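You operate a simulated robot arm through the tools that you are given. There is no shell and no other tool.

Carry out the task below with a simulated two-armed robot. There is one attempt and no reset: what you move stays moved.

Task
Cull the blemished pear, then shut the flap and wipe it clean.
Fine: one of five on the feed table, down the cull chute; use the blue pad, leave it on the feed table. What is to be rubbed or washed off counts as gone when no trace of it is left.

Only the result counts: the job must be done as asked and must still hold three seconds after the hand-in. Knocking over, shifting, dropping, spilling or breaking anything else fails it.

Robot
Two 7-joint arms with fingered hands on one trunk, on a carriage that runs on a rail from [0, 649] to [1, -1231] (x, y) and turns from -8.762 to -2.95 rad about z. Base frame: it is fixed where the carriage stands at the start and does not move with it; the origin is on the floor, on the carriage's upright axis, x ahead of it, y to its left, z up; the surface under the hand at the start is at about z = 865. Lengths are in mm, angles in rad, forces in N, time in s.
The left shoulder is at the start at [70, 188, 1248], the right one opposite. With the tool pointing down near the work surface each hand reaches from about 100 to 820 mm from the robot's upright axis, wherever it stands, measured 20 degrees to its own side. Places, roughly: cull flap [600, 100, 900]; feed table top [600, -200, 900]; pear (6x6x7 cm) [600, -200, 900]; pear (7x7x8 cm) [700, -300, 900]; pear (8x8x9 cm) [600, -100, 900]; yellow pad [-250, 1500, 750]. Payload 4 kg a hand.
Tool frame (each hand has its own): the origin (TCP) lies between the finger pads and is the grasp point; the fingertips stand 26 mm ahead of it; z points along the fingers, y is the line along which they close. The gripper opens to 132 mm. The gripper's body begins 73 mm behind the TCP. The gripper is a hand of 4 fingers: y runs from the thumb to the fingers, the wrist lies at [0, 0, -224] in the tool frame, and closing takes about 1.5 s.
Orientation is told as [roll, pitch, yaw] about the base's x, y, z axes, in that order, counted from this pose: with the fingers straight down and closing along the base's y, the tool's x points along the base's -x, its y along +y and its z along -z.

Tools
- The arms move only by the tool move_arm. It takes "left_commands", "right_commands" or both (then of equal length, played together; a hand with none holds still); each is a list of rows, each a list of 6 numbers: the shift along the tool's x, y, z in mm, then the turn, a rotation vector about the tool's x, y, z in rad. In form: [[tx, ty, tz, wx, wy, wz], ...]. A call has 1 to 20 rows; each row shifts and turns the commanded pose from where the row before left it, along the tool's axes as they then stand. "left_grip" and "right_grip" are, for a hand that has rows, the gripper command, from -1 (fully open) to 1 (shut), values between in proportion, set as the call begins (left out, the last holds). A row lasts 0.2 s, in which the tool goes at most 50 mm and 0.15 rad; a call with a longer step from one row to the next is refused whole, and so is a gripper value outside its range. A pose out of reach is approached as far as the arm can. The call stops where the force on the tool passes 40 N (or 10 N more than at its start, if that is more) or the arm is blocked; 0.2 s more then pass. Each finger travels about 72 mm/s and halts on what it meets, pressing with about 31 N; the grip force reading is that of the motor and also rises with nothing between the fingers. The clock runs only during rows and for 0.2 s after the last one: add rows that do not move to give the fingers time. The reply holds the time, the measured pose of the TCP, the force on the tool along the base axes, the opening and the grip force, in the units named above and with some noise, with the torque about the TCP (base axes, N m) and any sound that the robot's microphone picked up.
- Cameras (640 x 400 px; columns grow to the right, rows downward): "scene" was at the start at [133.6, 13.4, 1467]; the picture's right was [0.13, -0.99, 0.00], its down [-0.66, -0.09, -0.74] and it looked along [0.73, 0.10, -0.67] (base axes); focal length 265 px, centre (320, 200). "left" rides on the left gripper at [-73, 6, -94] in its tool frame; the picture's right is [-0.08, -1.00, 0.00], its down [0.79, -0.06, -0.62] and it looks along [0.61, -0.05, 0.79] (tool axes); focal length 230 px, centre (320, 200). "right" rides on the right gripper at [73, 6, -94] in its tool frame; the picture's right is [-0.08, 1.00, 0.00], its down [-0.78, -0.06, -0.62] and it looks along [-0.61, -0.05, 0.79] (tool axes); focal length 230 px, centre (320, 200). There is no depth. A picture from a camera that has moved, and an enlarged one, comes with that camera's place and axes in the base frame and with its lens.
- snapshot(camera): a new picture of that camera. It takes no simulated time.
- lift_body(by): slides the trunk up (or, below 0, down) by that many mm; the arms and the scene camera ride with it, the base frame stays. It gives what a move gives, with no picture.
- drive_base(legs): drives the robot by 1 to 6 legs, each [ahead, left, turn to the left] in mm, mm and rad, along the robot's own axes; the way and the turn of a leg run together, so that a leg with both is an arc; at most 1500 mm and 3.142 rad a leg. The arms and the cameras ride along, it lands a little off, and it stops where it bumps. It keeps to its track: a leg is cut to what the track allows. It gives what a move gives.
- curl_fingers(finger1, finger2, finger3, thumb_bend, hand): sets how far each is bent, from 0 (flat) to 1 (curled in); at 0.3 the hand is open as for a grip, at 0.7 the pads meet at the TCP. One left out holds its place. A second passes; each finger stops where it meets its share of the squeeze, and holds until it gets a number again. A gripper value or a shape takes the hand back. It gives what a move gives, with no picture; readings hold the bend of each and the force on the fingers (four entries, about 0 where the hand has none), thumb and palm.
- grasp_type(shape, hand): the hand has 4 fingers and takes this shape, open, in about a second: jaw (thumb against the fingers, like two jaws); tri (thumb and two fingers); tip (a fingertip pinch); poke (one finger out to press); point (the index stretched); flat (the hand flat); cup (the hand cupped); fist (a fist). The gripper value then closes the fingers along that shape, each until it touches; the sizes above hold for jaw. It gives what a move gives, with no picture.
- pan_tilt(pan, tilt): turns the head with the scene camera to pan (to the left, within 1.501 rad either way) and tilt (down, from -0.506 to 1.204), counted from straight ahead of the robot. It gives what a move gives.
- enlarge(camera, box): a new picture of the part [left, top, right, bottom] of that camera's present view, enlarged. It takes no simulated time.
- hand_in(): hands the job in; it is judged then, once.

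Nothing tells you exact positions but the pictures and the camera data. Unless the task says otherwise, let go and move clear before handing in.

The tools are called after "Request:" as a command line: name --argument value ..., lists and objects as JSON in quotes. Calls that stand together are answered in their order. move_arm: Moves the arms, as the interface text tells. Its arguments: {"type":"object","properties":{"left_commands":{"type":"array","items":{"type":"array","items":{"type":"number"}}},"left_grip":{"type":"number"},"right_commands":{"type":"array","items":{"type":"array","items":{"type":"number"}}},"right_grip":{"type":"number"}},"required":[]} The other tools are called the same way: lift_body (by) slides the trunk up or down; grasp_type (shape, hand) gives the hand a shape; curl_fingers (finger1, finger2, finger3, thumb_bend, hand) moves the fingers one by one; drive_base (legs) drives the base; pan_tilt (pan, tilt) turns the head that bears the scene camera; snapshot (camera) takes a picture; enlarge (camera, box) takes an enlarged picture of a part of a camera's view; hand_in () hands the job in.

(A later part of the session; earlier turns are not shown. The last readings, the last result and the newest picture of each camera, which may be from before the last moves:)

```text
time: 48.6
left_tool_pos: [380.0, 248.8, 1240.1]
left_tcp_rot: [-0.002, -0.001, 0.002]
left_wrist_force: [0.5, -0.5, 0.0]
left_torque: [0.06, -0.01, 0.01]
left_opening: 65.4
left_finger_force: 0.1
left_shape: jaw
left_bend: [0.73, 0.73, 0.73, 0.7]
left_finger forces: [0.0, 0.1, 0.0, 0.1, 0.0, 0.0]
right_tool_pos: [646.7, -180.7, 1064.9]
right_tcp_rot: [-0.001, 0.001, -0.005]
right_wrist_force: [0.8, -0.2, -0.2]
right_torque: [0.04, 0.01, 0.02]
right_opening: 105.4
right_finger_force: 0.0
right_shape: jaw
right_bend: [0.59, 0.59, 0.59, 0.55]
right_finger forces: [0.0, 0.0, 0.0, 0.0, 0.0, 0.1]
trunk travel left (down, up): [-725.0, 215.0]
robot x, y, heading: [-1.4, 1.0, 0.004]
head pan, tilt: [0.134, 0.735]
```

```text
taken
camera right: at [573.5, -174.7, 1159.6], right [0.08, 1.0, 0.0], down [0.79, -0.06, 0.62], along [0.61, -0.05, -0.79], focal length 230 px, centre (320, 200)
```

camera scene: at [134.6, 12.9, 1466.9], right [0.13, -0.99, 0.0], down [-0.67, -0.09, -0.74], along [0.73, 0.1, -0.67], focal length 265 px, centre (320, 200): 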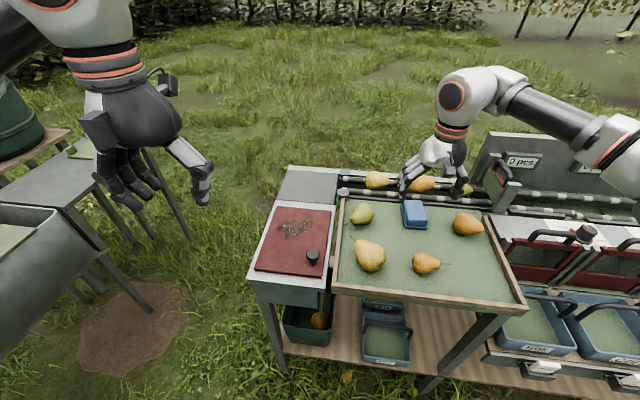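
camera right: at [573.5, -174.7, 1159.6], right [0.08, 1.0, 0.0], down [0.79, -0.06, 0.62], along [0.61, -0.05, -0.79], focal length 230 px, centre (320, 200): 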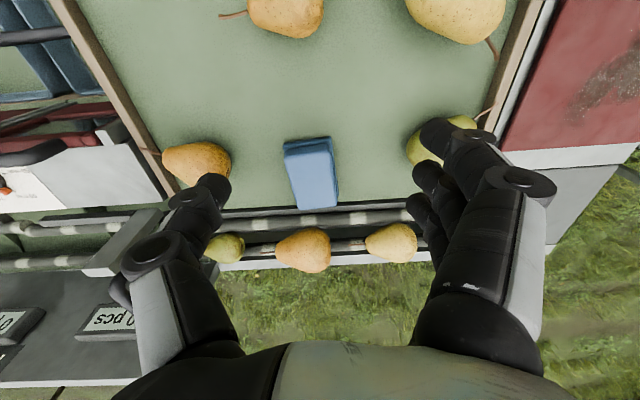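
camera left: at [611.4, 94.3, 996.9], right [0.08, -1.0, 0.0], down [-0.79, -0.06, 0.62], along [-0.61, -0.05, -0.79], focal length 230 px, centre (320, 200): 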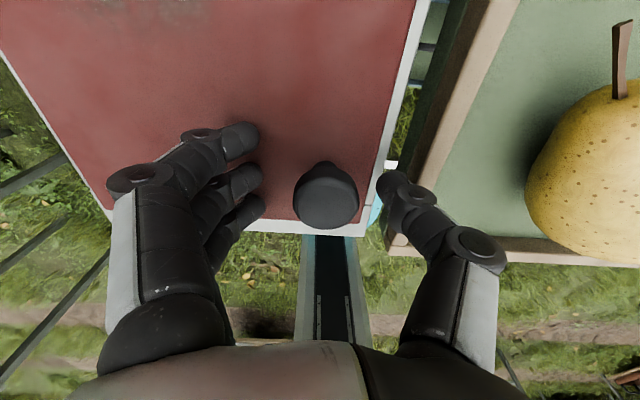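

The flap stays shut. Now I'll look closely at the blue pad to plan its grasp.

Request:
enlarge --camera "right" --box '[250, 110, 370, 230]'

Request:
enlarge --camera "scene" --box '[380, 185, 450, 245]'

Request:
enlarge --camera "scene" --box '[250, 195, 350, 290]'

```text
3.33 times, centred on (310, 170) of right
camera zoom: at [573.5, -174.7, 1159.6], right [0.08, 1.0, 0.0], down [0.79, -0.06, 0.62], along [0.61, -0.05, -0.79], focal length 767 px, centre (353, 300)
```

zoom: 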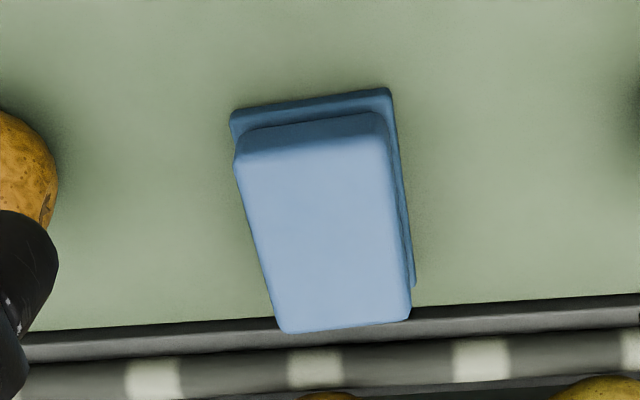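

```text
6.67 times, centred on (415, 215) of scene
camera zoom: at [134.6, 12.9, 1466.9], right [0.13, -0.99, 0.0], down [-0.67, -0.09, -0.74], along [0.73, 0.1, -0.67], focal length 1768 px, centre (-313, 100)
```

zoom: 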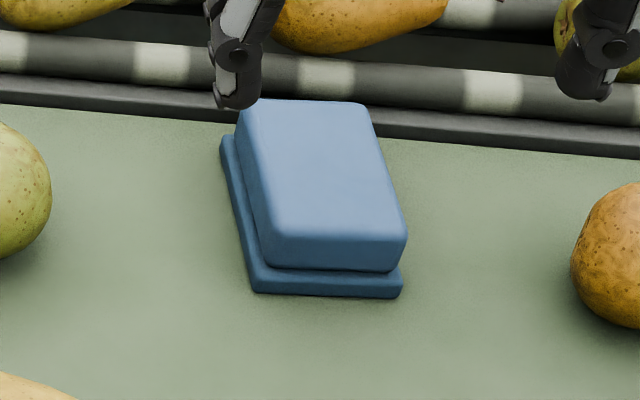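

```text
4.21 times, centred on (300, 242) of scene
camera zoom: at [134.6, 12.9, 1466.9], right [0.13, -0.99, 0.0], down [-0.67, -0.09, -0.74], along [0.73, 0.1, -0.67], focal length 1116 px, centre (404, 21)
```

zoom: 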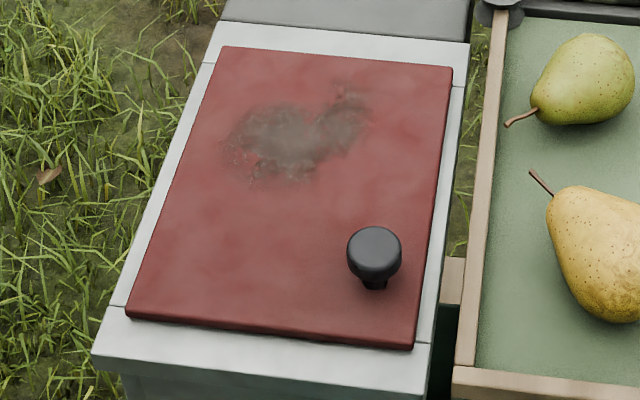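

The pad is about 97 × 65 mm with its base on the table (z about 864), a narrower grip body about 55 mm wide topping out near z 903, centred at about (745, -199). The far-left part of the dirt would be near the right arm's limit, so I'll first shift the base 120 mm to the left.

Request:
drive_base --legs '[[0, 120, 0]]'

Request:
snapshot --camera "scene"

```text
time: 49.8
left_tool_pos: [377.6, 366.9, 1240.0]
left_tcp_rot: [-0.001, 0.0, 0.001]
left_wrist_force: [0.6, -0.2, -0.7]
left_torque: [0.01, -0.02, -0.02]
left_opening: 65.4
left_finger_force: 0.1
left_shape: jaw
left_bend: [0.73, 0.73, 0.73, 0.7]
left_finger forces: [0.0, 0.0, 0.1, 0.0, 0.0, 0.1]
right_tool_pos: [647.1, -63.2, 1065.4]
right_tcp_rot: [0.002, 0.001, -0.005]
right_wrist_force: [0.3, -0.2, -0.1]
right_torque: [0.0, 0.01, -0.01]
right_opening: 105.5
right_finger_force: 0.0
right_shape: jaw
right_bend: [0.59, 0.59, 0.59, 0.55]
right_finger forces: [0.0, 0.0, 0.0, 0.1, 0.0, 0.0]
trunk travel left (down, up): [-725.0, 215.0]
robot x, y, heading: [2.2, 116.8, -0.0]
head pan, tilt: [0.134, 0.735]
```

```text
taken
camera scene: at [133.6, 131.0, 1467.0], right [0.13, -0.99, 0.0], down [-0.66, -0.09, -0.74], along [0.73, 0.1, -0.67], focal length 265 px, centre (320, 200)
```

scene: 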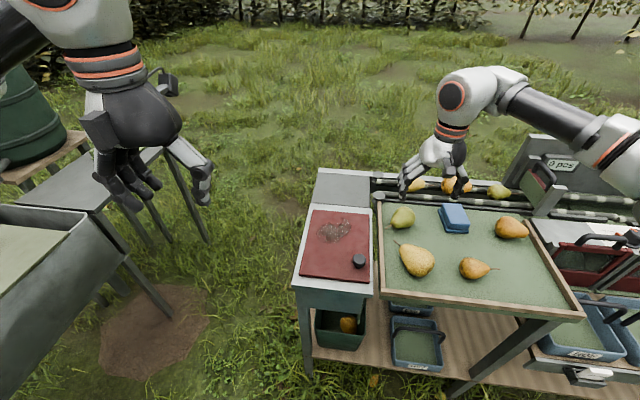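

Request:
move_arm --right_commands '[[-20, -27, 0, 0, 0, -0.02], [-20, -27, 0, 0, 0, -0.02], [-20, -27, 0, 0, 0, -0.02], [-20, -27, 0, 0, 0, -0.02], [-18, -28, 0, 0, 0, 0], [0, 0, 35, 0, 0, 0], [0, 0, 40, 0, 0, 0], [0, 0, 0, 0, 0, 0]]'

Request:
snapshot --camera "right"

Request:
snapshot --camera "scene"

```text
time: 51.6
left_tool_pos: [378.4, 369.4, 1239.1]
left_tcp_rot: [-0.001, -0.003, 0.002]
left_wrist_force: [-0.7, -0.1, 0.9]
left_torque: [0.0, 0.0, 0.06]
left_opening: 65.5
left_finger_force: 0.0
left_shape: jaw
left_bend: [0.73, 0.73, 0.73, 0.7]
left_finger forces: [0.0, 0.0, 0.1, 0.0, 0.1, 0.0]
right_tool_pos: [749.0, -193.6, 991.5]
right_tcp_rot: [-0.001, 0.0, 0.075]
right_wrist_force: [-0.9, 0.1, 0.3]
right_torque: [-0.01, 0.02, 0.01]
right_opening: 105.3
right_finger_force: 0.1
right_shape: jaw
right_bend: [0.59, 0.59, 0.59, 0.55]
right_finger forces: [0.1, 0.0, 0.0, 0.1, 0.1, 0.0]
trunk travel left (down, up): [-725.0, 215.0]
robot x, y, heading: [0.9, 116.2, 0.002]
head pan, tilt: [0.134, 0.735]
```

```text
taken
camera right: at [674.9, -193.1, 1085.4], right [0.0, 1.0, 0.0], down [0.79, 0.0, 0.62], along [0.62, 0.0, -0.79], focal length 230 px, centre (320, 200)
```

right: 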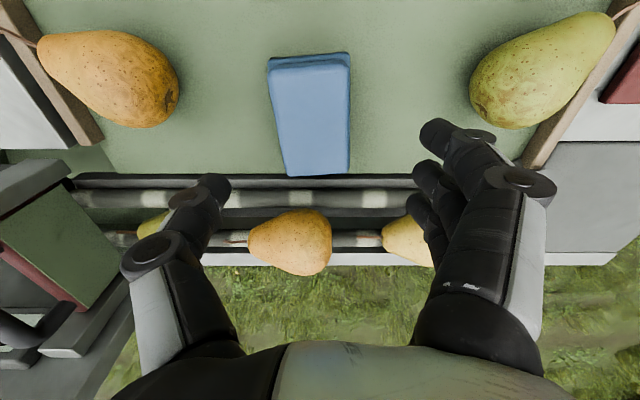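

```text
taken
camera scene: at [132.8, 133.7, 1467.1], right [0.13, -0.99, 0.0], down [-0.66, -0.09, -0.74], along [0.74, 0.1, -0.67], focal length 265 px, centre (320, 200)
```

scene: 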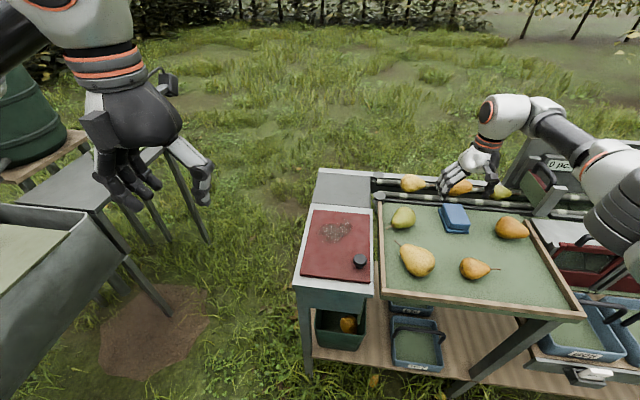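

Request:
move_arm --right_commands '[[5, -3.4, 30, 0, 0, 0], [0, 0, 30, 0, 0, 0], [0, 0, 10, 0, 0, 0], [0, 0, 0, 0, 0, 0]]'

Request:
snapshot --camera "right"

Request:
enlarge --camera "scene" --box '[380, 150, 540, 270]'

```text
time: 52.6
left_tool_pos: [379.2, 368.7, 1239.1]
left_tcp_rot: [-0.002, -0.001, 0.002]
left_wrist_force: [0.0, 0.5, -0.4]
left_torque: [0.02, 0.02, 0.05]
left_opening: 65.5
left_finger_force: 0.0
left_shape: jaw
left_bend: [0.73, 0.73, 0.73, 0.7]
left_finger forces: [0.1, 0.0, 0.0, 0.1, 0.1, 0.0]
right_tool_pos: [743.4, -198.4, 922.4]
right_tcp_rot: [-0.001, -0.001, 0.074]
right_wrist_force: [-0.1, -0.1, 0.0]
right_torque: [0.01, 0.0, 0.01]
right_opening: 105.1
right_finger_force: 0.2
right_shape: jaw
right_bend: [0.59, 0.59, 0.59, 0.55]
right_finger forces: [0.0, 0.0, 0.0, 0.0, 0.1, 0.0]
trunk travel left (down, up): [-725.0, 215.0]
robot x, y, heading: [1.5, 120.2, -0.0]
head pan, tilt: [0.134, 0.735]
```

```text
taken
camera right: at [669.9, -197.1, 1015.2], right [0.0, 1.0, 0.0], down [0.79, 0.0, 0.62], along [0.62, 0.0, -0.79], focal length 230 px, centre (320, 200)
```

right: 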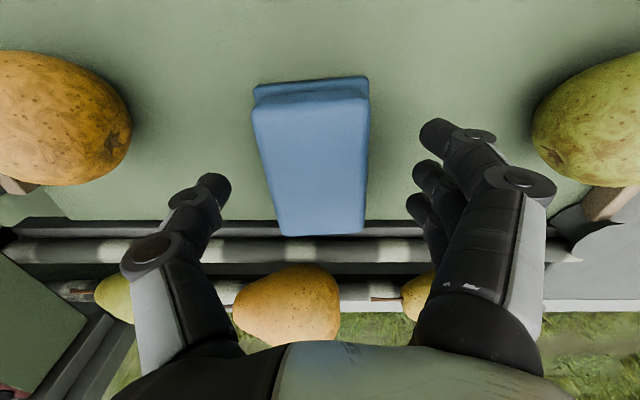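

```text
3.33 times, centred on (460, 210) of scene
camera zoom: at [133.5, 132.7, 1467.0], right [0.13, -0.99, 0.0], down [-0.66, -0.09, -0.74], along [0.73, 0.1, -0.67], focal length 884 px, centre (-147, 167)
```

zoom: 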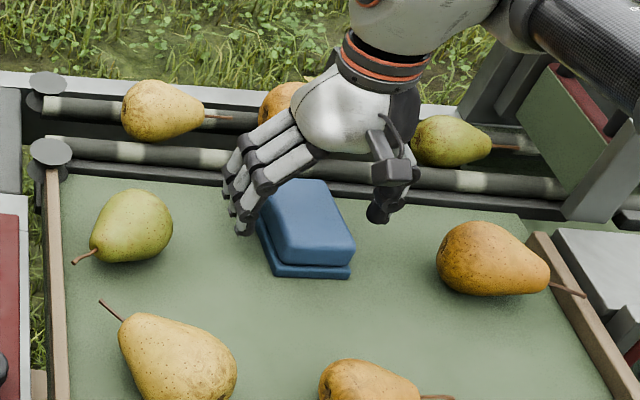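

Request:
move_arm --right_commands '[[0, 0, 7, 0, 0, 0], [0, 0, 6, 0, 0, 0], [0, 0, 0, 0, 0, 0]]'

Request:
move_arm --right_commands '[[0, 0, 0, 0, 0, 0], [0, 0, 0, 0, 0, 0], [0, 0, 0, 0, 0, 0], [0, 0, 0, 0, 0, 0], [0, 0, 0, 0, 0, 0], [0, 0, 0, 0, 0, 0], [0, 0, 0, 0, 0, 0]]' --right_grip 1.0

Request:
snapshot --camera "right"

Request:
enlarge --camera "scene" --box '[380, 150, 540, 270]'

```text
time: 53.4
left_tool_pos: [378.6, 368.1, 1241.3]
left_tcp_rot: [-0.002, -0.001, 0.001]
left_wrist_force: [-0.1, -0.3, -0.1]
left_torque: [0.03, 0.0, 0.03]
left_opening: 65.4
left_finger_force: 0.1
left_shape: jaw
left_bend: [0.73, 0.73, 0.73, 0.7]
left_finger forces: [0.1, 0.0, 0.0, 0.0, 0.0, 0.1]
right_tool_pos: [744.4, -197.2, 908.9]
right_tcp_rot: [0.0, 0.0, 0.077]
right_wrist_force: [0.7, -0.6, 0.1]
right_torque: [-0.01, 0.0, 0.03]
right_opening: 105.3
right_finger_force: 0.1
right_shape: jaw
right_bend: [0.59, 0.59, 0.59, 0.55]
right_finger forces: [0.0, 0.0, 0.1, 0.0, 0.0, 0.0]
trunk travel left (down, up): [-725.0, 215.0]
robot x, y, heading: [-2.6, 119.2, 0.006]
head pan, tilt: [0.134, 0.735]
```

```text
time: 55.0
left_tool_pos: [378.1, 369.7, 1240.2]
left_tcp_rot: [-0.003, 0.0, 0.001]
left_wrist_force: [-0.4, 0.9, 0.8]
left_torque: [-0.03, 0.01, 0.02]
left_opening: 65.6
left_finger_force: 0.0
left_shape: jaw
left_bend: [0.73, 0.73, 0.73, 0.7]
left_finger forces: [0.0, 0.0, 0.0, 0.0, 0.0, 0.1]
right_tool_pos: [744.2, -197.2, 908.3]
right_tcp_rot: [0.001, 0.001, 0.074]
right_wrist_force: [0.0, -1.2, 0.1]
right_torque: [0.0, -0.01, 0.01]
right_opening: 53.7
right_finger_force: 31.5
right_shape: jaw
right_bend: [0.73, 0.73, 0.73, 0.7]
right_finger forces: [9.4, 9.4, 9.4, 0.0, 28.1, 0.0]
trunk travel left (down, up): [-725.0, 215.0]
robot x, y, heading: [-0.9, 117.0, -0.001]
head pan, tilt: [0.134, 0.735]
```

```text
taken
camera right: at [670.4, -197.1, 1002.5], right [0.0, 1.0, 0.0], down [0.79, 0.0, 0.62], along [0.62, 0.0, -0.79], focal length 230 px, centre (320, 200)
```

right: 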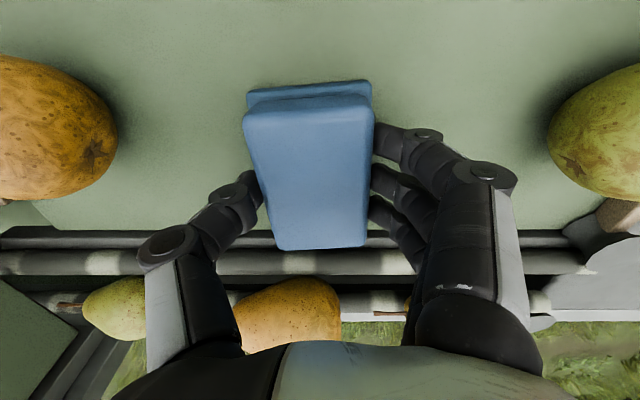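

```text
3.33 times, centred on (460, 210) of scene
camera zoom: at [133.6, 133.0, 1467.0], right [0.13, -0.99, 0.0], down [-0.66, -0.09, -0.74], along [0.73, 0.1, -0.67], focal length 884 px, centre (-147, 167)
```

zoom: 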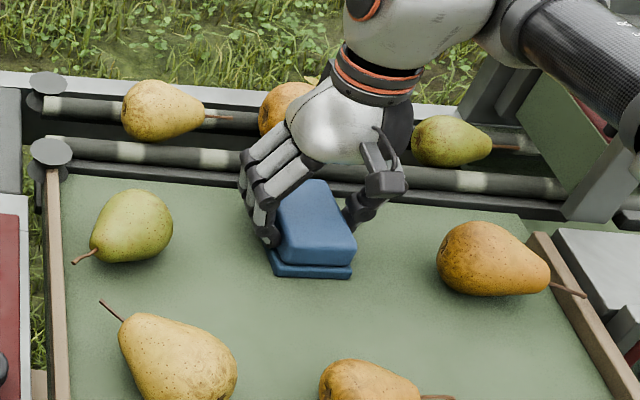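

The pad is gripped evenly. I'll lift it and carry it over to the flap, well above the pears.

Request:
move_arm --right_commands '[[0, 0, -5, 0, 0, 0], [0, 0, -10, 0, 0, 0], [0, 0, -20, 0, 0, 0], [0, 0, -35, 0, 0, 0], [0, 0, -45, 0, 0, 0], [5.8, 30, 0, 0, 0, 0], [5.8, 36, 0, 0, 0, 0], [5.8, 36, 0, 0, 0, 0], [5.8, 36, 0, 0, 0, 0], [5.8, 36, 0, 0, 0, 0], [5.8, 36, 0, 0, 0, 0], [5.8, 36, 0, 0, 0, 0], [5.8, 36, 0, 0, 0, 0], [5.8, 36, 0, 0, 0, 0], [5.8, 34, 0, 0, 0, 0], [0, 0, 0, 0, 0, 0.075], [0, 0, 0, 0, 0, 0]]'

Request:
snapshot --camera "right"

Request:
snapshot --camera "scene"

```text
time: 58.6
left_tool_pos: [379.2, 368.9, 1240.4]
left_tcp_rot: [-0.002, 0.002, 0.001]
left_wrist_force: [0.1, -0.5, -0.1]
left_torque: [0.01, 0.02, -0.01]
left_opening: 65.7
left_finger_force: 0.1
left_shape: jaw
left_bend: [0.73, 0.73, 0.73, 0.7]
left_finger forces: [0.0, 0.0, 0.1, 0.1, 0.1, 0.1]
right_tool_pos: [660.3, 148.3, 1021.6]
right_tcp_rot: [0.0, 0.001, -0.001]
right_wrist_force: [-1.2, 0.3, -0.7]
right_torque: [0.0, -0.01, -0.01]
right_opening: 53.8
right_finger_force: 30.9
right_shape: jaw
right_bend: [0.73, 0.73, 0.73, 0.7]
right_finger forces: [9.4, 9.4, 9.3, 0.0, 28.3, 0.0]
trunk travel left (down, up): [-725.0, 215.0]
robot x, y, heading: [-3.1, 121.2, -0.002]
head pan, tilt: [0.134, 0.735]
```

```text
taken
camera right: at [585.7, 154.7, 1117.1], right [0.08, 1.0, 0.0], down [0.78, -0.06, 0.62], along [0.61, -0.05, -0.79], focal length 230 px, centre (320, 200)
```

right: 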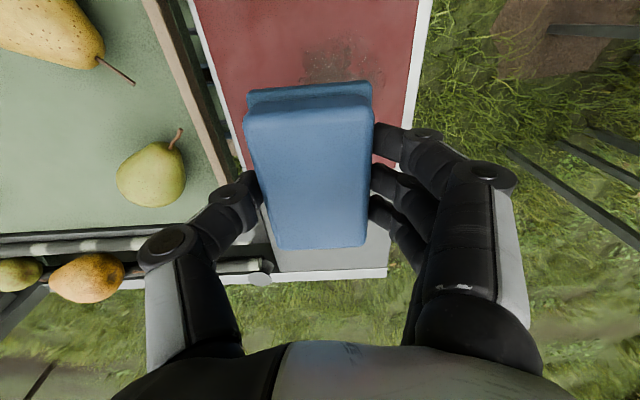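

```text
taken
camera scene: at [133.6, 133.0, 1467.0], right [0.13, -0.99, 0.0], down [-0.66, -0.09, -0.74], along [0.73, 0.1, -0.67], focal length 265 px, centre (320, 200)
```

scene: 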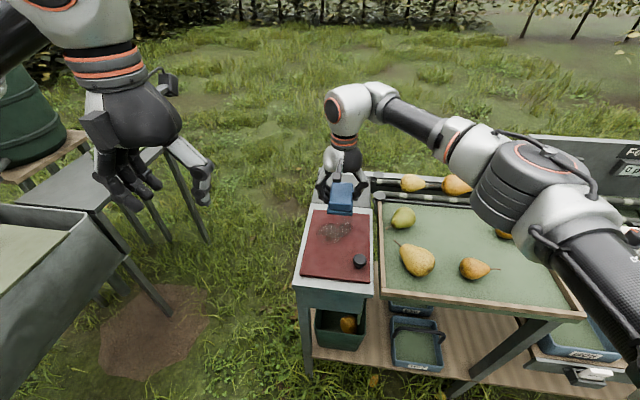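

The pad is above the smear. I'll lower it to just above the flap, then feel for contact.

Request:
move_arm --right_commands '[[0, 0, 35, 0, 0, 0], [0, 0, 35, 0, 0, 0], [0, 0, 25, 0, 0, 0], [0, 0, 4, 0, 0, 0], [0, 0, 3, 0, 0, 0], [0, 0, 3, 0, 0, 0], [0, 0, 0, 0, 0, 0]]'

```text
time: 60.2
left_tool_pos: [377.8, 368.3, 1241.0]
left_tcp_rot: [-0.002, -0.002, 0.001]
left_wrist_force: [0.4, -0.2, -0.4]
left_torque: [0.02, 0.01, 0.01]
left_opening: 65.6
left_finger_force: 0.1
left_shape: jaw
left_bend: [0.73, 0.73, 0.73, 0.7]
left_finger forces: [0.0, 0.0, 0.1, 0.0, 0.0, 0.0]
right_tool_pos: [660.0, 149.0, 918.3]
right_tcp_rot: [0.003, -0.002, -0.001]
right_wrist_force: [3.7, 0.3, 12.3]
right_torque: [-0.05, -0.05, 0.03]
right_opening: 53.7
right_finger_force: 30.4
right_shape: jaw
right_bend: [0.74, 0.74, 0.74, 0.7]
right_finger forces: [10.3, 10.2, 10.2, 0.1, 30.7, 0.0]
trunk travel left (down, up): [-725.0, 215.0]
robot x, y, heading: [1.2, 120.7, 0.003]
head pan, tilt: [0.134, 0.735]
```

Contact at about 12 N. Now I'll scrub in overlapping strokes across the whole smear.

Request:
move_arm --right_commands '[[0, -24, 0, 0, 0, 0], [20, 0, 0, 0, 0, 0], [0, 25, 0, 0, 0, 0], [0, 25, 0, 0, 0, 0], [0, 25, 0, 0, 0, 0], [0, -25, 0, 0, 0, 0], [0, -25, 0, 0, 0, 0], [0, -25, 0, 0, 0, 0], [-20, 0, 0, 0, 0, 0], [0, 25, 0, 0, 0, 0], [0, 25, 0, 0, 0, 0], [0, 25, 0, 0, 0, 0], [-20, 0, 0, 0, 0, 0], [0, -25, 0, 0, 0, 0], [0, -25, 0, 0, 0, 0], [0, -25, 0, 0, 0, 0], [-8, 0, 0, 0, 0, 0], [0, 25, 0, 0, 0, 0], [0, 25, 0, 0, 0, 0], [0, 25, 0, 0, 0, 0]]'

Request:
snapshot --camera "scene"

Request:
snapshot --camera "right"

```text
time: 64.4
left_tool_pos: [376.5, 369.1, 1239.4]
left_tcp_rot: [-0.005, -0.003, 0.002]
left_wrist_force: [0.3, 0.3, 0.2]
left_torque: [-0.04, 0.0, 0.0]
left_opening: 65.7
left_finger_force: 0.0
left_shape: jaw
left_bend: [0.73, 0.73, 0.73, 0.7]
left_finger forces: [0.1, 0.0, 0.1, 0.0, 0.0, 0.1]
right_tool_pos: [677.3, 201.3, 919.4]
right_tcp_rot: [-0.001, -0.002, 0.001]
right_wrist_force: [1.4, -5.0, 13.2]
right_torque: [-0.09, 0.0, 0.03]
right_opening: 54.1
right_finger_force: 31.2
right_shape: jaw
right_bend: [0.74, 0.74, 0.74, 0.7]
right_finger forces: [9.9, 9.8, 9.6, 0.1, 33.7, 0.1]
right hand out of reach, approached as far as the arm can: row 13
trunk travel left (down, up): [-725.0, 215.0]
robot x, y, heading: [2.6, 121.4, -0.0]
head pan, tilt: [0.134, 0.735]
```

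```text
taken
camera scene: at [130.6, 134.7, 1467.3], right [0.13, -0.99, 0.0], down [-0.66, -0.09, -0.74], along [0.74, 0.1, -0.67], focal length 265 px, centre (320, 200)
```

scene: 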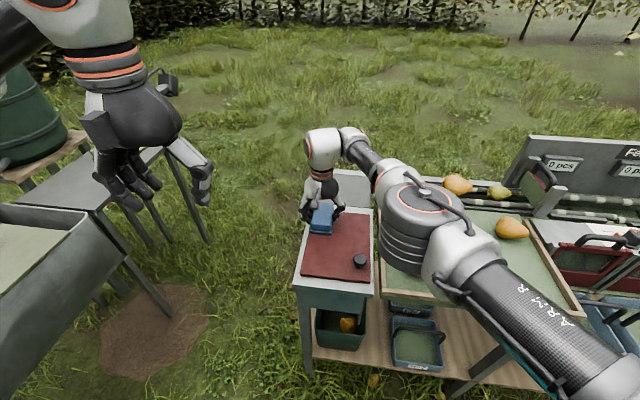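

```text
taken
camera right: at [602.1, 207.4, 1013.0], right [0.08, 1.0, 0.0], down [0.78, -0.06, 0.62], along [0.62, -0.05, -0.79], focal length 230 px, centre (320, 200)
```

right: 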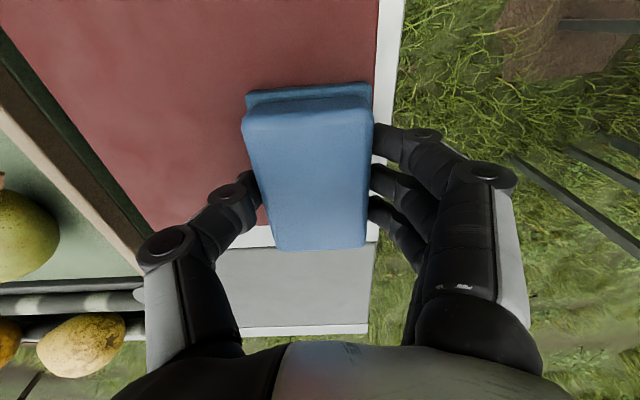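

The smear seems mostly gone. I'll lift the pad and move aside to inspect the flap for any remaining trace.

Request:
move_arm --right_commands '[[0, 0, -20, 0, 0, 0], [0, 0, -40, 0, 0, 0], [0, 0, -40, 0, 0, 0], [0, -45, -20, 0, 0, 0], [0, -45, 0, 0, 0, 0], [0, -45, 0, 0, 0, 0], [0, -45, 0, 0, 0, 0], [0, 0, 0, 0, 0, 0]]'

Request:
enlarge --camera "scene" --box '[285, 195, 385, 290]'

Request:
snapshot --camera "right"

```text
time: 66.2
left_tool_pos: [378.5, 370.3, 1239.6]
left_tcp_rot: [-0.004, 0.0, 0.003]
left_wrist_force: [-0.2, 0.0, 0.3]
left_torque: [-0.03, -0.01, 0.0]
left_opening: 65.4
left_finger_force: 0.0
left_shape: jaw
left_bend: [0.73, 0.73, 0.73, 0.7]
left_finger forces: [0.0, 0.0, 0.0, 0.0, 0.1, 0.1]
right_tool_pos: [678.0, 21.6, 1038.3]
right_tcp_rot: [-0.003, 0.0, 0.002]
right_wrist_force: [-0.2, -0.1, -0.3]
right_torque: [-0.06, 0.02, 0.01]
right_opening: 53.8
right_finger_force: 31.0
right_shape: jaw
right_bend: [0.74, 0.74, 0.74, 0.7]
right_finger forces: [10.2, 10.1, 10.2, 0.0, 30.5, 0.0]
trunk travel left (down, up): [-725.0, 215.0]
robot x, y, heading: [3.0, 120.2, 0.005]
head pan, tilt: [0.134, 0.735]
```

```text
4.21 times, centred on (335, 242) of scene
camera zoom: at [133.5, 134.7, 1467.0], right [0.13, -0.99, 0.0], down [-0.66, -0.09, -0.74], along [0.73, 0.1, -0.67], focal length 1116 px, centre (257, 21)
```

zoom: 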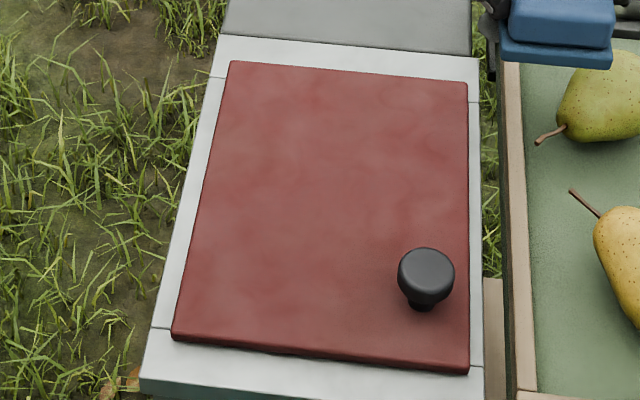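

```text
taken
camera right: at [603.7, 27.9, 1132.1], right [0.08, 1.0, 0.0], down [0.79, -0.06, 0.62], along [0.61, -0.05, -0.79], focal length 230 px, centre (320, 200)
```

right: 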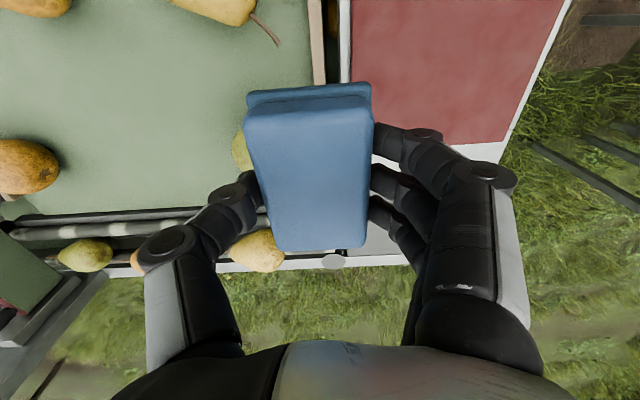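

Request:
enlarge --camera "scene" --box '[305, 205, 365, 243]'

Request:
enlarge --camera "scene" --box '[295, 235, 375, 285]'

Request:
enlarge --camera "right" --box '[340, 0, 580, 150]'

```text
10.53 times, centred on (335, 224) of scene
camera zoom: at [133.5, 134.7, 1467.0], right [0.13, -0.99, 0.0], down [-0.66, -0.09, -0.74], along [0.73, 0.1, -0.67], focal length 2791 px, centre (162, -53)
```

zoom: 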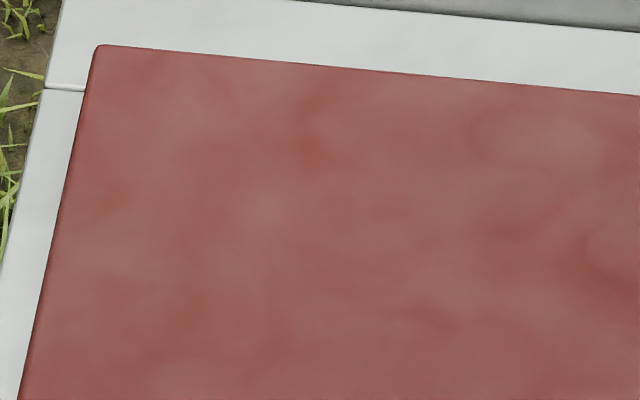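

```text
8.00 times, centred on (335, 260) of scene
camera zoom: at [133.5, 134.7, 1467.0], right [0.13, -0.99, 0.0], down [-0.66, -0.09, -0.74], along [0.73, 0.1, -0.67], focal length 2121 px, centre (200, -280)
```

zoom: 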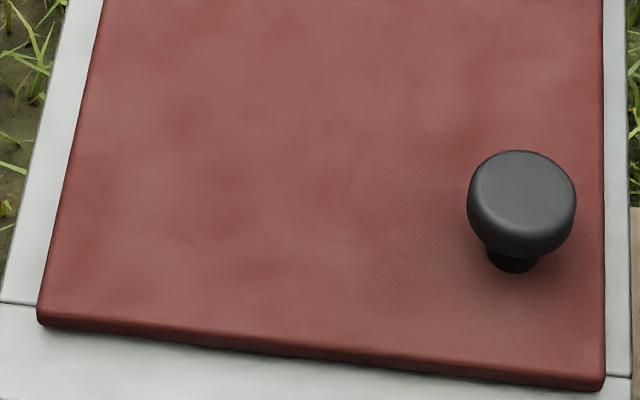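

```text
2.67 times, centred on (460, 75) of right
camera zoom: at [603.7, 27.9, 1132.1], right [0.08, 1.0, 0.0], down [0.79, -0.06, 0.62], along [0.61, -0.05, -0.79], focal length 614 px, centre (-53, 533)
```

zoom: 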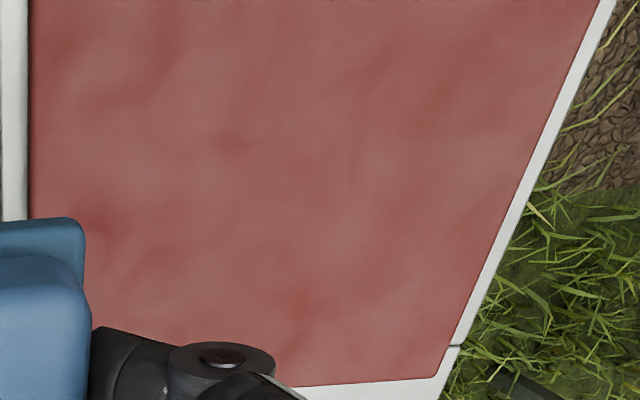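

The smear is gone to the eye. For safety against a faint film I'll do one more overlapping pass over a slightly larger area.

Request:
move_arm --right_commands '[[12, 33, 0, 0, 0, 0], [13, 33, 0, 0, 0, 0], [13, 33, 0, 0, 0, 0], [0, 0, 40, 0, 0, 0], [0, 0, 40, 0, 0, 0], [0, 0, 30, 0, 0, 0], [0, 0, 5, 0, 0, 0], [0, 0, 3, 0, 0, 0], [0, 0, 3, 0, 0, 0], [0, 0, 1, 0, 0, 0], [0, 0, 0, 0, 0, 0]]'

```text
time: 68.6
left_tool_pos: [376.3, 368.1, 1240.0]
left_tcp_rot: [-0.003, -0.002, 0.003]
left_wrist_force: [0.6, 0.7, 0.3]
left_torque: [-0.01, 0.03, 0.0]
left_opening: 65.2
left_finger_force: 0.1
left_shape: jaw
left_bend: [0.73, 0.73, 0.73, 0.7]
left_finger forces: [0.0, 0.0, 0.0, 0.0, 0.1, 0.0]
right_tool_pos: [640.3, 117.9, 918.2]
right_tcp_rot: [0.003, -0.002, 0.001]
right_wrist_force: [6.4, -1.7, 25.7]
right_torque: [-0.08, -0.11, 0.0]
right_opening: 54.0
right_finger_force: 31.2
right_shape: jaw
right_bend: [0.74, 0.74, 0.74, 0.7]
right_finger forces: [10.8, 10.7, 10.5, 0.0, 34.0, 0.1]
trunk travel left (down, up): [-725.0, 215.0]
robot x, y, heading: [-1.3, 122.9, -0.001]
head pan, tilt: [0.134, 0.735]
```

Request:
move_arm --right_commands '[[0, 0, -2, 0, 0, 0], [-22, 0, 0, 0, 0, 0], [-22, 0, 0, 0, 0, 0], [0, 22, 0, 0, 0, 0], [22, 0, 0, 0, 0, 0], [22, 0, 0, 0, 0, 0], [22, 0, 0, 0, 0, 0], [0, 20, 0, 0, 0, 0], [-22, 0, 0, 0, 0, 0], [-22, 0, 0, 0, 0, 0], [-22, 0, 0, 0, 0, 0], [0, 20, 0, 0, 0, 0], [22, 0, 0, 0, 0, 0], [22, 0, 0, 0, 0, 0], [22, 0, 0, 0, 0, 0], [0, 18, 0, 0, 0, 0], [-20, 0, 0, 0, 0, 0], [-20, 0, 0, 0, 0, 0], [-18, 0, 0, 0, 0, 0], [0, 0, 0, 0, 0, 0]]'

```text
time: 72.8
left_tool_pos: [377.5, 369.3, 1240.0]
left_tcp_rot: [-0.002, -0.001, 0.003]
left_wrist_force: [0.4, -0.3, -1.1]
left_torque: [-0.01, -0.01, 0.02]
left_opening: 65.4
left_finger_force: 0.0
left_shape: jaw
left_bend: [0.73, 0.73, 0.73, 0.7]
left_finger forces: [0.0, 0.1, 0.0, 0.1, 0.0, 0.1]
right_tool_pos: [675.2, 198.0, 919.9]
right_tcp_rot: [0.001, -0.002, 0.003]
right_wrist_force: [-2.5, 2.5, 10.3]
right_torque: [-0.01, 0.07, -0.02]
right_opening: 53.6
right_finger_force: 31.1
right_shape: jaw
right_bend: [0.74, 0.74, 0.74, 0.7]
right_finger forces: [10.8, 10.8, 10.9, 0.0, 30.0, 0.1]
trunk travel left (down, up): [-725.0, 215.0]
robot x, y, heading: [2.8, 117.9, -0.002]
head pan, tilt: [0.134, 0.735]
```

Second pass done. I'll lift the pad, carry it back over its original place on the feed table, and inspect the flap again.

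Request:
move_arm --right_commands '[[0, 0, -20, 0, 0, 0], [0, 0, -40, 0, 0, 0], [0, 0, -40, 0, 0, 0], [0, 0, -20, 0, 0, 0], [-3, -38, 0, 0, 0, 0], [-3, -40, 0, 0, 0, 0], [-3, -40, 0, 0, 0, 0], [-3, -40, 0, 0, 0, 0], [-5, -40, 0, 0, 0, 0], [-10, -40, 0, 0, 0, 0], [-10, -40, 0, 0, 0, 0], [-10, -40, 0, 0, 0, 0], [-10, -40, 0, 0, 0, 0], [-12, -37, 0, 0, 0, 0], [0, 0, 0, 0, 0, -0.07], [0, 0, 0, 0, 0, 0]]'

Request:
enlarge --camera "scene" --box '[285, 195, 385, 290]'

Request:
snapshot --camera "scene"

Request:
snapshot --camera "right"

```text
time: 76.2
left_tool_pos: [378.5, 368.4, 1239.5]
left_tcp_rot: [-0.001, 0.0, 0.001]
left_wrist_force: [0.7, 0.9, -1.1]
left_torque: [0.02, 0.0, 0.01]
left_opening: 65.4
left_finger_force: 0.0
left_shape: jaw
left_bend: [0.73, 0.73, 0.73, 0.7]
left_finger forces: [0.0, 0.0, 0.0, 0.0, 0.0, 0.0]
right_tool_pos: [746.8, -197.9, 1039.0]
right_tcp_rot: [0.0, 0.0, 0.073]
right_wrist_force: [-0.3, -1.1, -1.1]
right_torque: [-0.02, -0.04, 0.0]
right_opening: 53.9
right_finger_force: 31.2
right_shape: jaw
right_bend: [0.74, 0.74, 0.74, 0.7]
right_finger forces: [9.7, 9.8, 9.8, 0.1, 29.6, 0.1]
trunk travel left (down, up): [-725.0, 215.0]
robot x, y, heading: [-4.6, 121.3, 0.001]
head pan, tilt: [0.134, 0.735]
```

```text
4.21 times, centred on (335, 242) of scene
camera zoom: at [133.6, 132.9, 1467.0], right [0.13, -0.99, 0.0], down [-0.66, -0.09, -0.74], along [0.73, 0.1, -0.67], focal length 1116 px, centre (257, 21)
```

zoom: 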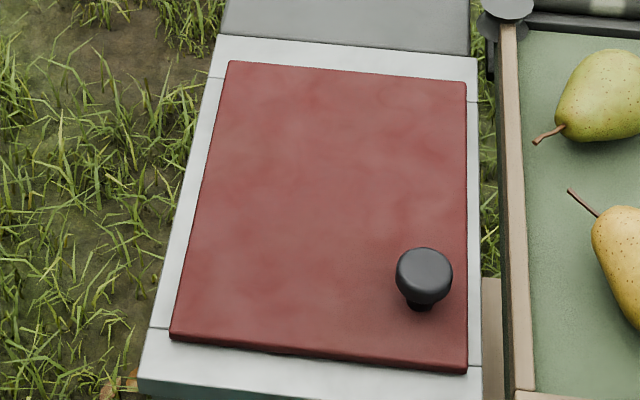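

```text
taken
camera scene: at [133.6, 132.9, 1467.0], right [0.13, -0.99, 0.0], down [-0.66, -0.09, -0.74], along [0.73, 0.1, -0.67], focal length 265 px, centre (320, 200)
```

scene: 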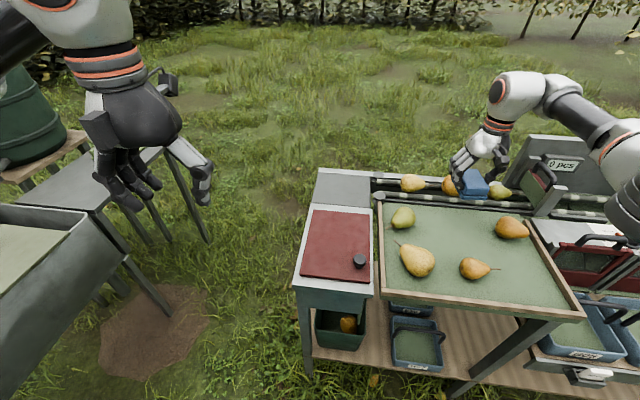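

```text
taken
camera right: at [671.9, -195.2, 1131.7], right [0.01, 1.0, 0.0], down [0.79, -0.01, 0.62], along [0.62, 0.0, -0.79], focal length 230 px, centre (320, 200)
```

right: 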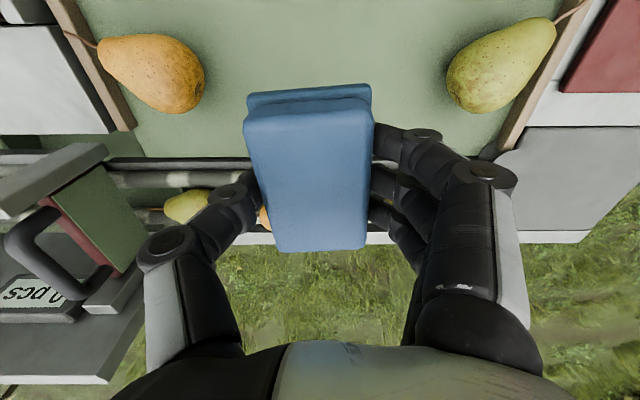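

The flap is shut and clean. I'll lower the pad to the table, a touch nearer than where it was, until it touches.

Request:
move_arm --right_commands '[[12, 0, 30, 0, 0, 0], [0, 0, 40, 0, 0, 0], [0, 0, 40, 0, 0, 0], [0, 0, 12, 0, 0, 0], [0, 0, 3, 0, 0, 0], [0, 0, 2, 0, 0, 0], [0, 0, 0, 0, 0, 0]]'

Request:
snapshot --camera "right"

```text
time: 77.8
left_tool_pos: [377.5, 368.3, 1239.9]
left_tcp_rot: [-0.003, -0.001, 0.002]
left_wrist_force: [-0.2, 0.4, 0.4]
left_torque: [0.0, -0.02, 0.02]
left_opening: 65.7
left_finger_force: 0.0
left_shape: jaw
left_bend: [0.73, 0.73, 0.73, 0.7]
left_finger forces: [0.1, 0.0, 0.0, 0.0, 0.0, 0.0]
right_tool_pos: [733.7, -196.5, 911.2]
right_tcp_rot: [0.0, 0.0, 0.07]
right_wrist_force: [-0.1, 1.1, 0.1]
right_torque: [0.02, 0.01, 0.0]
right_opening: 54.1
right_finger_force: 30.9
right_shape: jaw
right_bend: [0.74, 0.74, 0.74, 0.7]
right_finger forces: [9.9, 9.8, 9.9, 0.0, 29.5, 0.0]
trunk travel left (down, up): [-725.0, 215.0]
robot x, y, heading: [1.5, 120.3, -0.0]
head pan, tilt: [0.134, 0.735]
```

```text
taken
camera right: at [659.6, -196.3, 1004.9], right [0.01, 1.0, 0.0], down [0.79, -0.01, 0.62], along [0.62, 0.0, -0.79], focal length 230 px, centre (320, 200)
```

right: 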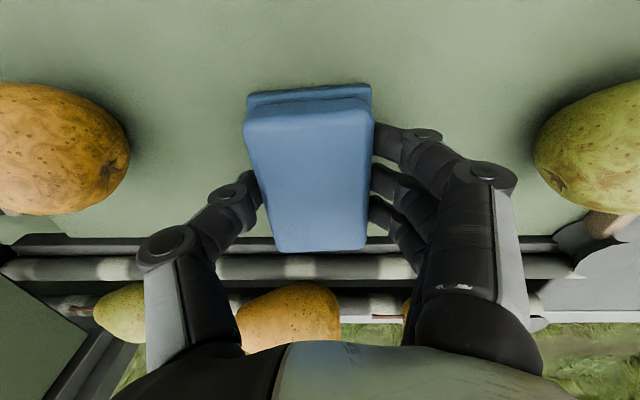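

Request:
move_arm --right_commands '[[0, 0, 1, 0, 0, 0], [0, 0, 1, 0, 0, 0], [0, 0, 0.5, 0, 0, 0], [0, 0, 0, 0, 0, 0]]'

```text
time: 78.8
left_tool_pos: [379.6, 368.2, 1239.1]
left_tcp_rot: [0.0, -0.001, 0.002]
left_wrist_force: [-0.2, 0.0, -0.1]
left_torque: [-0.03, 0.0, -0.02]
left_opening: 65.4
left_finger_force: 0.0
left_shape: jaw
left_bend: [0.73, 0.73, 0.73, 0.7]
left_finger forces: [0.1, 0.1, 0.0, 0.0, 0.1, 0.0]
right_tool_pos: [734.0, -195.9, 908.3]
right_tcp_rot: [-0.002, 0.001, 0.07]
right_wrist_force: [0.5, 0.3, -1.4]
right_torque: [0.03, -0.03, 0.04]
right_opening: 53.9
right_finger_force: 30.7
right_shape: jaw
right_bend: [0.74, 0.74, 0.74, 0.7]
right_finger forces: [9.9, 9.8, 9.7, 0.0, 29.4, 0.0]
trunk travel left (down, up): [-725.0, 215.0]
robot x, y, heading: [-0.7, 115.6, -0.003]
head pan, tilt: [0.134, 0.735]
```

Request:
move_arm --right_commands '[[0, 0, 1, 0, 0, 0], [0, 0, 1, 0, 0, 0], [0, 0, 0.5, 0, 0, 0], [0, 0, 0, 0, 0, 0]]'

```text
time: 79.8
left_tool_pos: [378.5, 368.5, 1240.1]
left_tcp_rot: [-0.002, -0.001, 0.002]
left_wrist_force: [-0.2, 0.4, 0.3]
left_torque: [-0.02, -0.01, 0.01]
left_opening: 65.3
left_finger_force: 0.0
left_shape: jaw
left_bend: [0.73, 0.73, 0.73, 0.7]
left_finger forces: [0.0, 0.0, 0.0, 0.0, 0.0, 0.0]
right_tool_pos: [732.8, -195.9, 907.8]
right_tcp_rot: [-0.002, -0.002, 0.068]
right_wrist_force: [0.9, -1.5, 6.2]
right_torque: [-0.03, -0.04, -0.04]
right_opening: 53.7
right_finger_force: 30.6
right_shape: jaw
right_bend: [0.74, 0.74, 0.74, 0.7]
right_finger forces: [9.8, 9.7, 9.7, 0.1, 30.3, 0.0]
trunk travel left (down, up): [-725.0, 215.0]
robot x, y, heading: [2.0, 119.5, 0.001]
head pan, tilt: [0.134, 0.735]
```

The pad rests on the table. I'll open the hand and rise straight up.

Request:
move_arm --right_commands '[[0, 0, -1, 0, 0, 0], [0, 0, 0, 0, 0, 0], [0, 0, 0, 0, 0, 0], [0, 0, 0, 0, 0, 0], [0, 0, 0, 0, 0, 0], [0, 0, -15, 0, 0, 0], [0, 0, -35, 0, 0, 0], [0, 0, -45, 0, 0, 0], [0, 0, -45, 0, 0, 0], [0, 0, 0, 0, 0, 0]]' --right_grip -0.5

Request:
snapshot --camera "right"

Request:
snapshot --camera "scene"

```text
time: 82.0
left_tool_pos: [378.3, 367.8, 1240.3]
left_tcp_rot: [-0.001, 0.0, 0.002]
left_wrist_force: [0.1, -0.2, -0.2]
left_torque: [0.04, 0.0, -0.02]
left_opening: 65.2
left_finger_force: 0.1
left_shape: jaw
left_bend: [0.73, 0.73, 0.73, 0.7]
left_finger forces: [0.0, 0.0, 0.1, 0.0, 0.0, 0.0]
right_tool_pos: [736.3, -196.2, 1046.8]
right_tcp_rot: [-0.002, 0.0, 0.07]
right_wrist_force: [0.2, 0.4, -0.2]
right_torque: [0.0, -0.04, 0.0]
right_opening: 98.6
right_finger_force: 0.0
right_shape: jaw
right_bend: [0.64, 0.64, 0.64, 0.6]
right_finger forces: [0.0, 0.0, 0.0, 0.0, 0.0, 0.1]
trunk travel left (down, up): [-725.0, 215.0]
robot x, y, heading: [3.4, 121.0, -0.008]
head pan, tilt: [0.134, 0.735]
```

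```text
taken
camera right: at [661.1, -196.3, 1141.4], right [0.01, 1.0, 0.0], down [0.79, -0.01, 0.62], along [0.62, 0.0, -0.79], focal length 230 px, centre (320, 200)
```

right: 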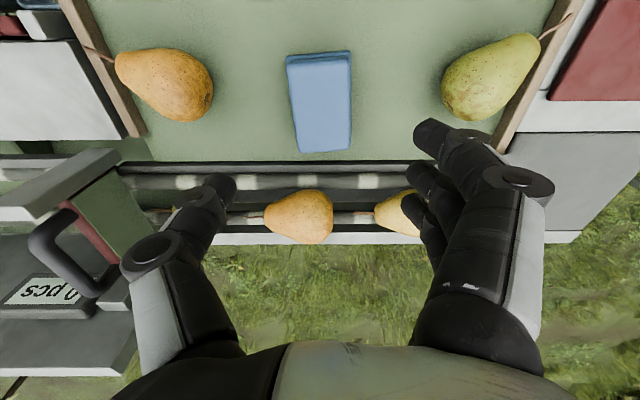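

```text
taken
camera scene: at [134.1, 132.7, 1466.9], right [0.13, -0.99, 0.0], down [-0.66, -0.09, -0.74], along [0.73, 0.1, -0.67], focal length 265 px, centre (320, 200)
```

scene: 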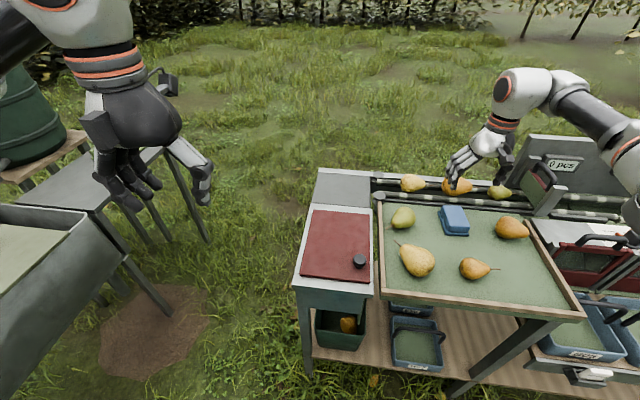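

The pad is back on the table and the other pears are where they were. I'll take a closer look at the flap with the left camera to be sure no trace is left.

Request:
move_arm --left_commands '[[-31, -22, 0, 0, 0, 0], [-31, -22, 0, 0, 0, 0], [-31, -22, 10, 0, 0, 0], [-31, -22, 15, 0, 0, 0], [-31, -22, 20, 0, 0, 0], [-31, -22, 20, 0, 0, 0], [-31, -22, 25, 0, 0, 0], [-31, -22, 25, 0, 0, 0], [-31, -22, 25, 0, 0, 0], [-31, -20, 20, 0, 0, 0], [0, 0, 0, 0, 0, 0]]'

Request:
enlarge --camera "left" --box '[200, 20, 440, 250]'

Request:
enlarge --camera "scene" --box '[290, 190, 380, 290]'

```text
time: 84.4
left_tool_pos: [687.5, 151.7, 1080.4]
left_tcp_rot: [-0.002, -0.002, 0.002]
left_wrist_force: [-0.1, -0.1, 0.4]
left_torque: [-0.02, 0.01, 0.01]
left_opening: 65.5
left_finger_force: 0.1
left_shape: jaw
left_bend: [0.73, 0.73, 0.73, 0.7]
left_finger forces: [0.0, 0.1, 0.1, 0.1, 0.0, 0.0]
right_tool_pos: [735.5, -195.9, 1048.3]
right_tcp_rot: [-0.002, 0.001, 0.07]
right_wrist_force: [0.2, 0.0, 0.5]
right_torque: [-0.03, -0.03, 0.01]
right_opening: 98.6
right_finger_force: 0.1
right_shape: jaw
right_bend: [0.64, 0.64, 0.64, 0.6]
right_finger forces: [0.0, 0.0, 0.1, 0.0, 0.0, 0.1]
trunk travel left (down, up): [-725.0, 215.0]
robot x, y, heading: [2.8, 116.5, -0.001]
head pan, tilt: [0.134, 0.735]
```

```text
1.74 times, centred on (320, 135) of left
camera zoom: at [760.8, 158.9, 1172.9], right [0.08, -1.0, 0.0], down [-0.79, -0.06, 0.62], along [-0.61, -0.05, -0.79], focal length 400 px, centre (320, 313)
```

zoom: 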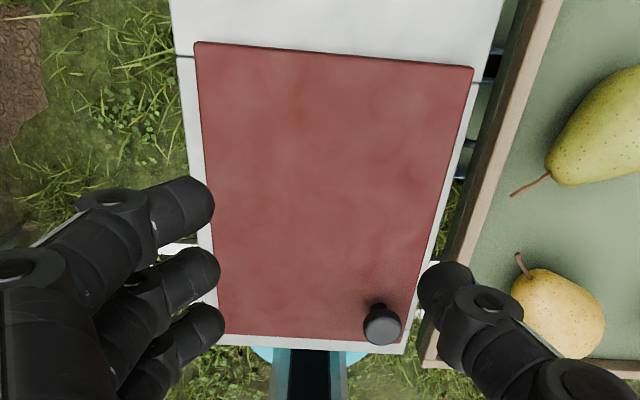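

```text
4.00 times, centred on (335, 240) of scene
camera zoom: at [132.8, 134.1, 1467.1], right [0.13, -0.99, 0.0], down [-0.66, -0.09, -0.74], along [0.74, 0.1, -0.67], focal length 1061 px, centre (260, 40)
```

zoom: 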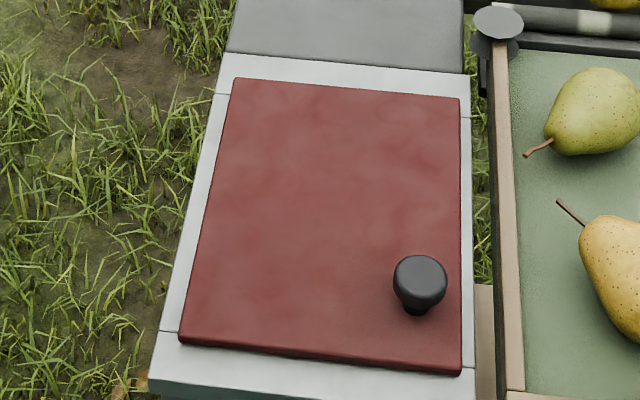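

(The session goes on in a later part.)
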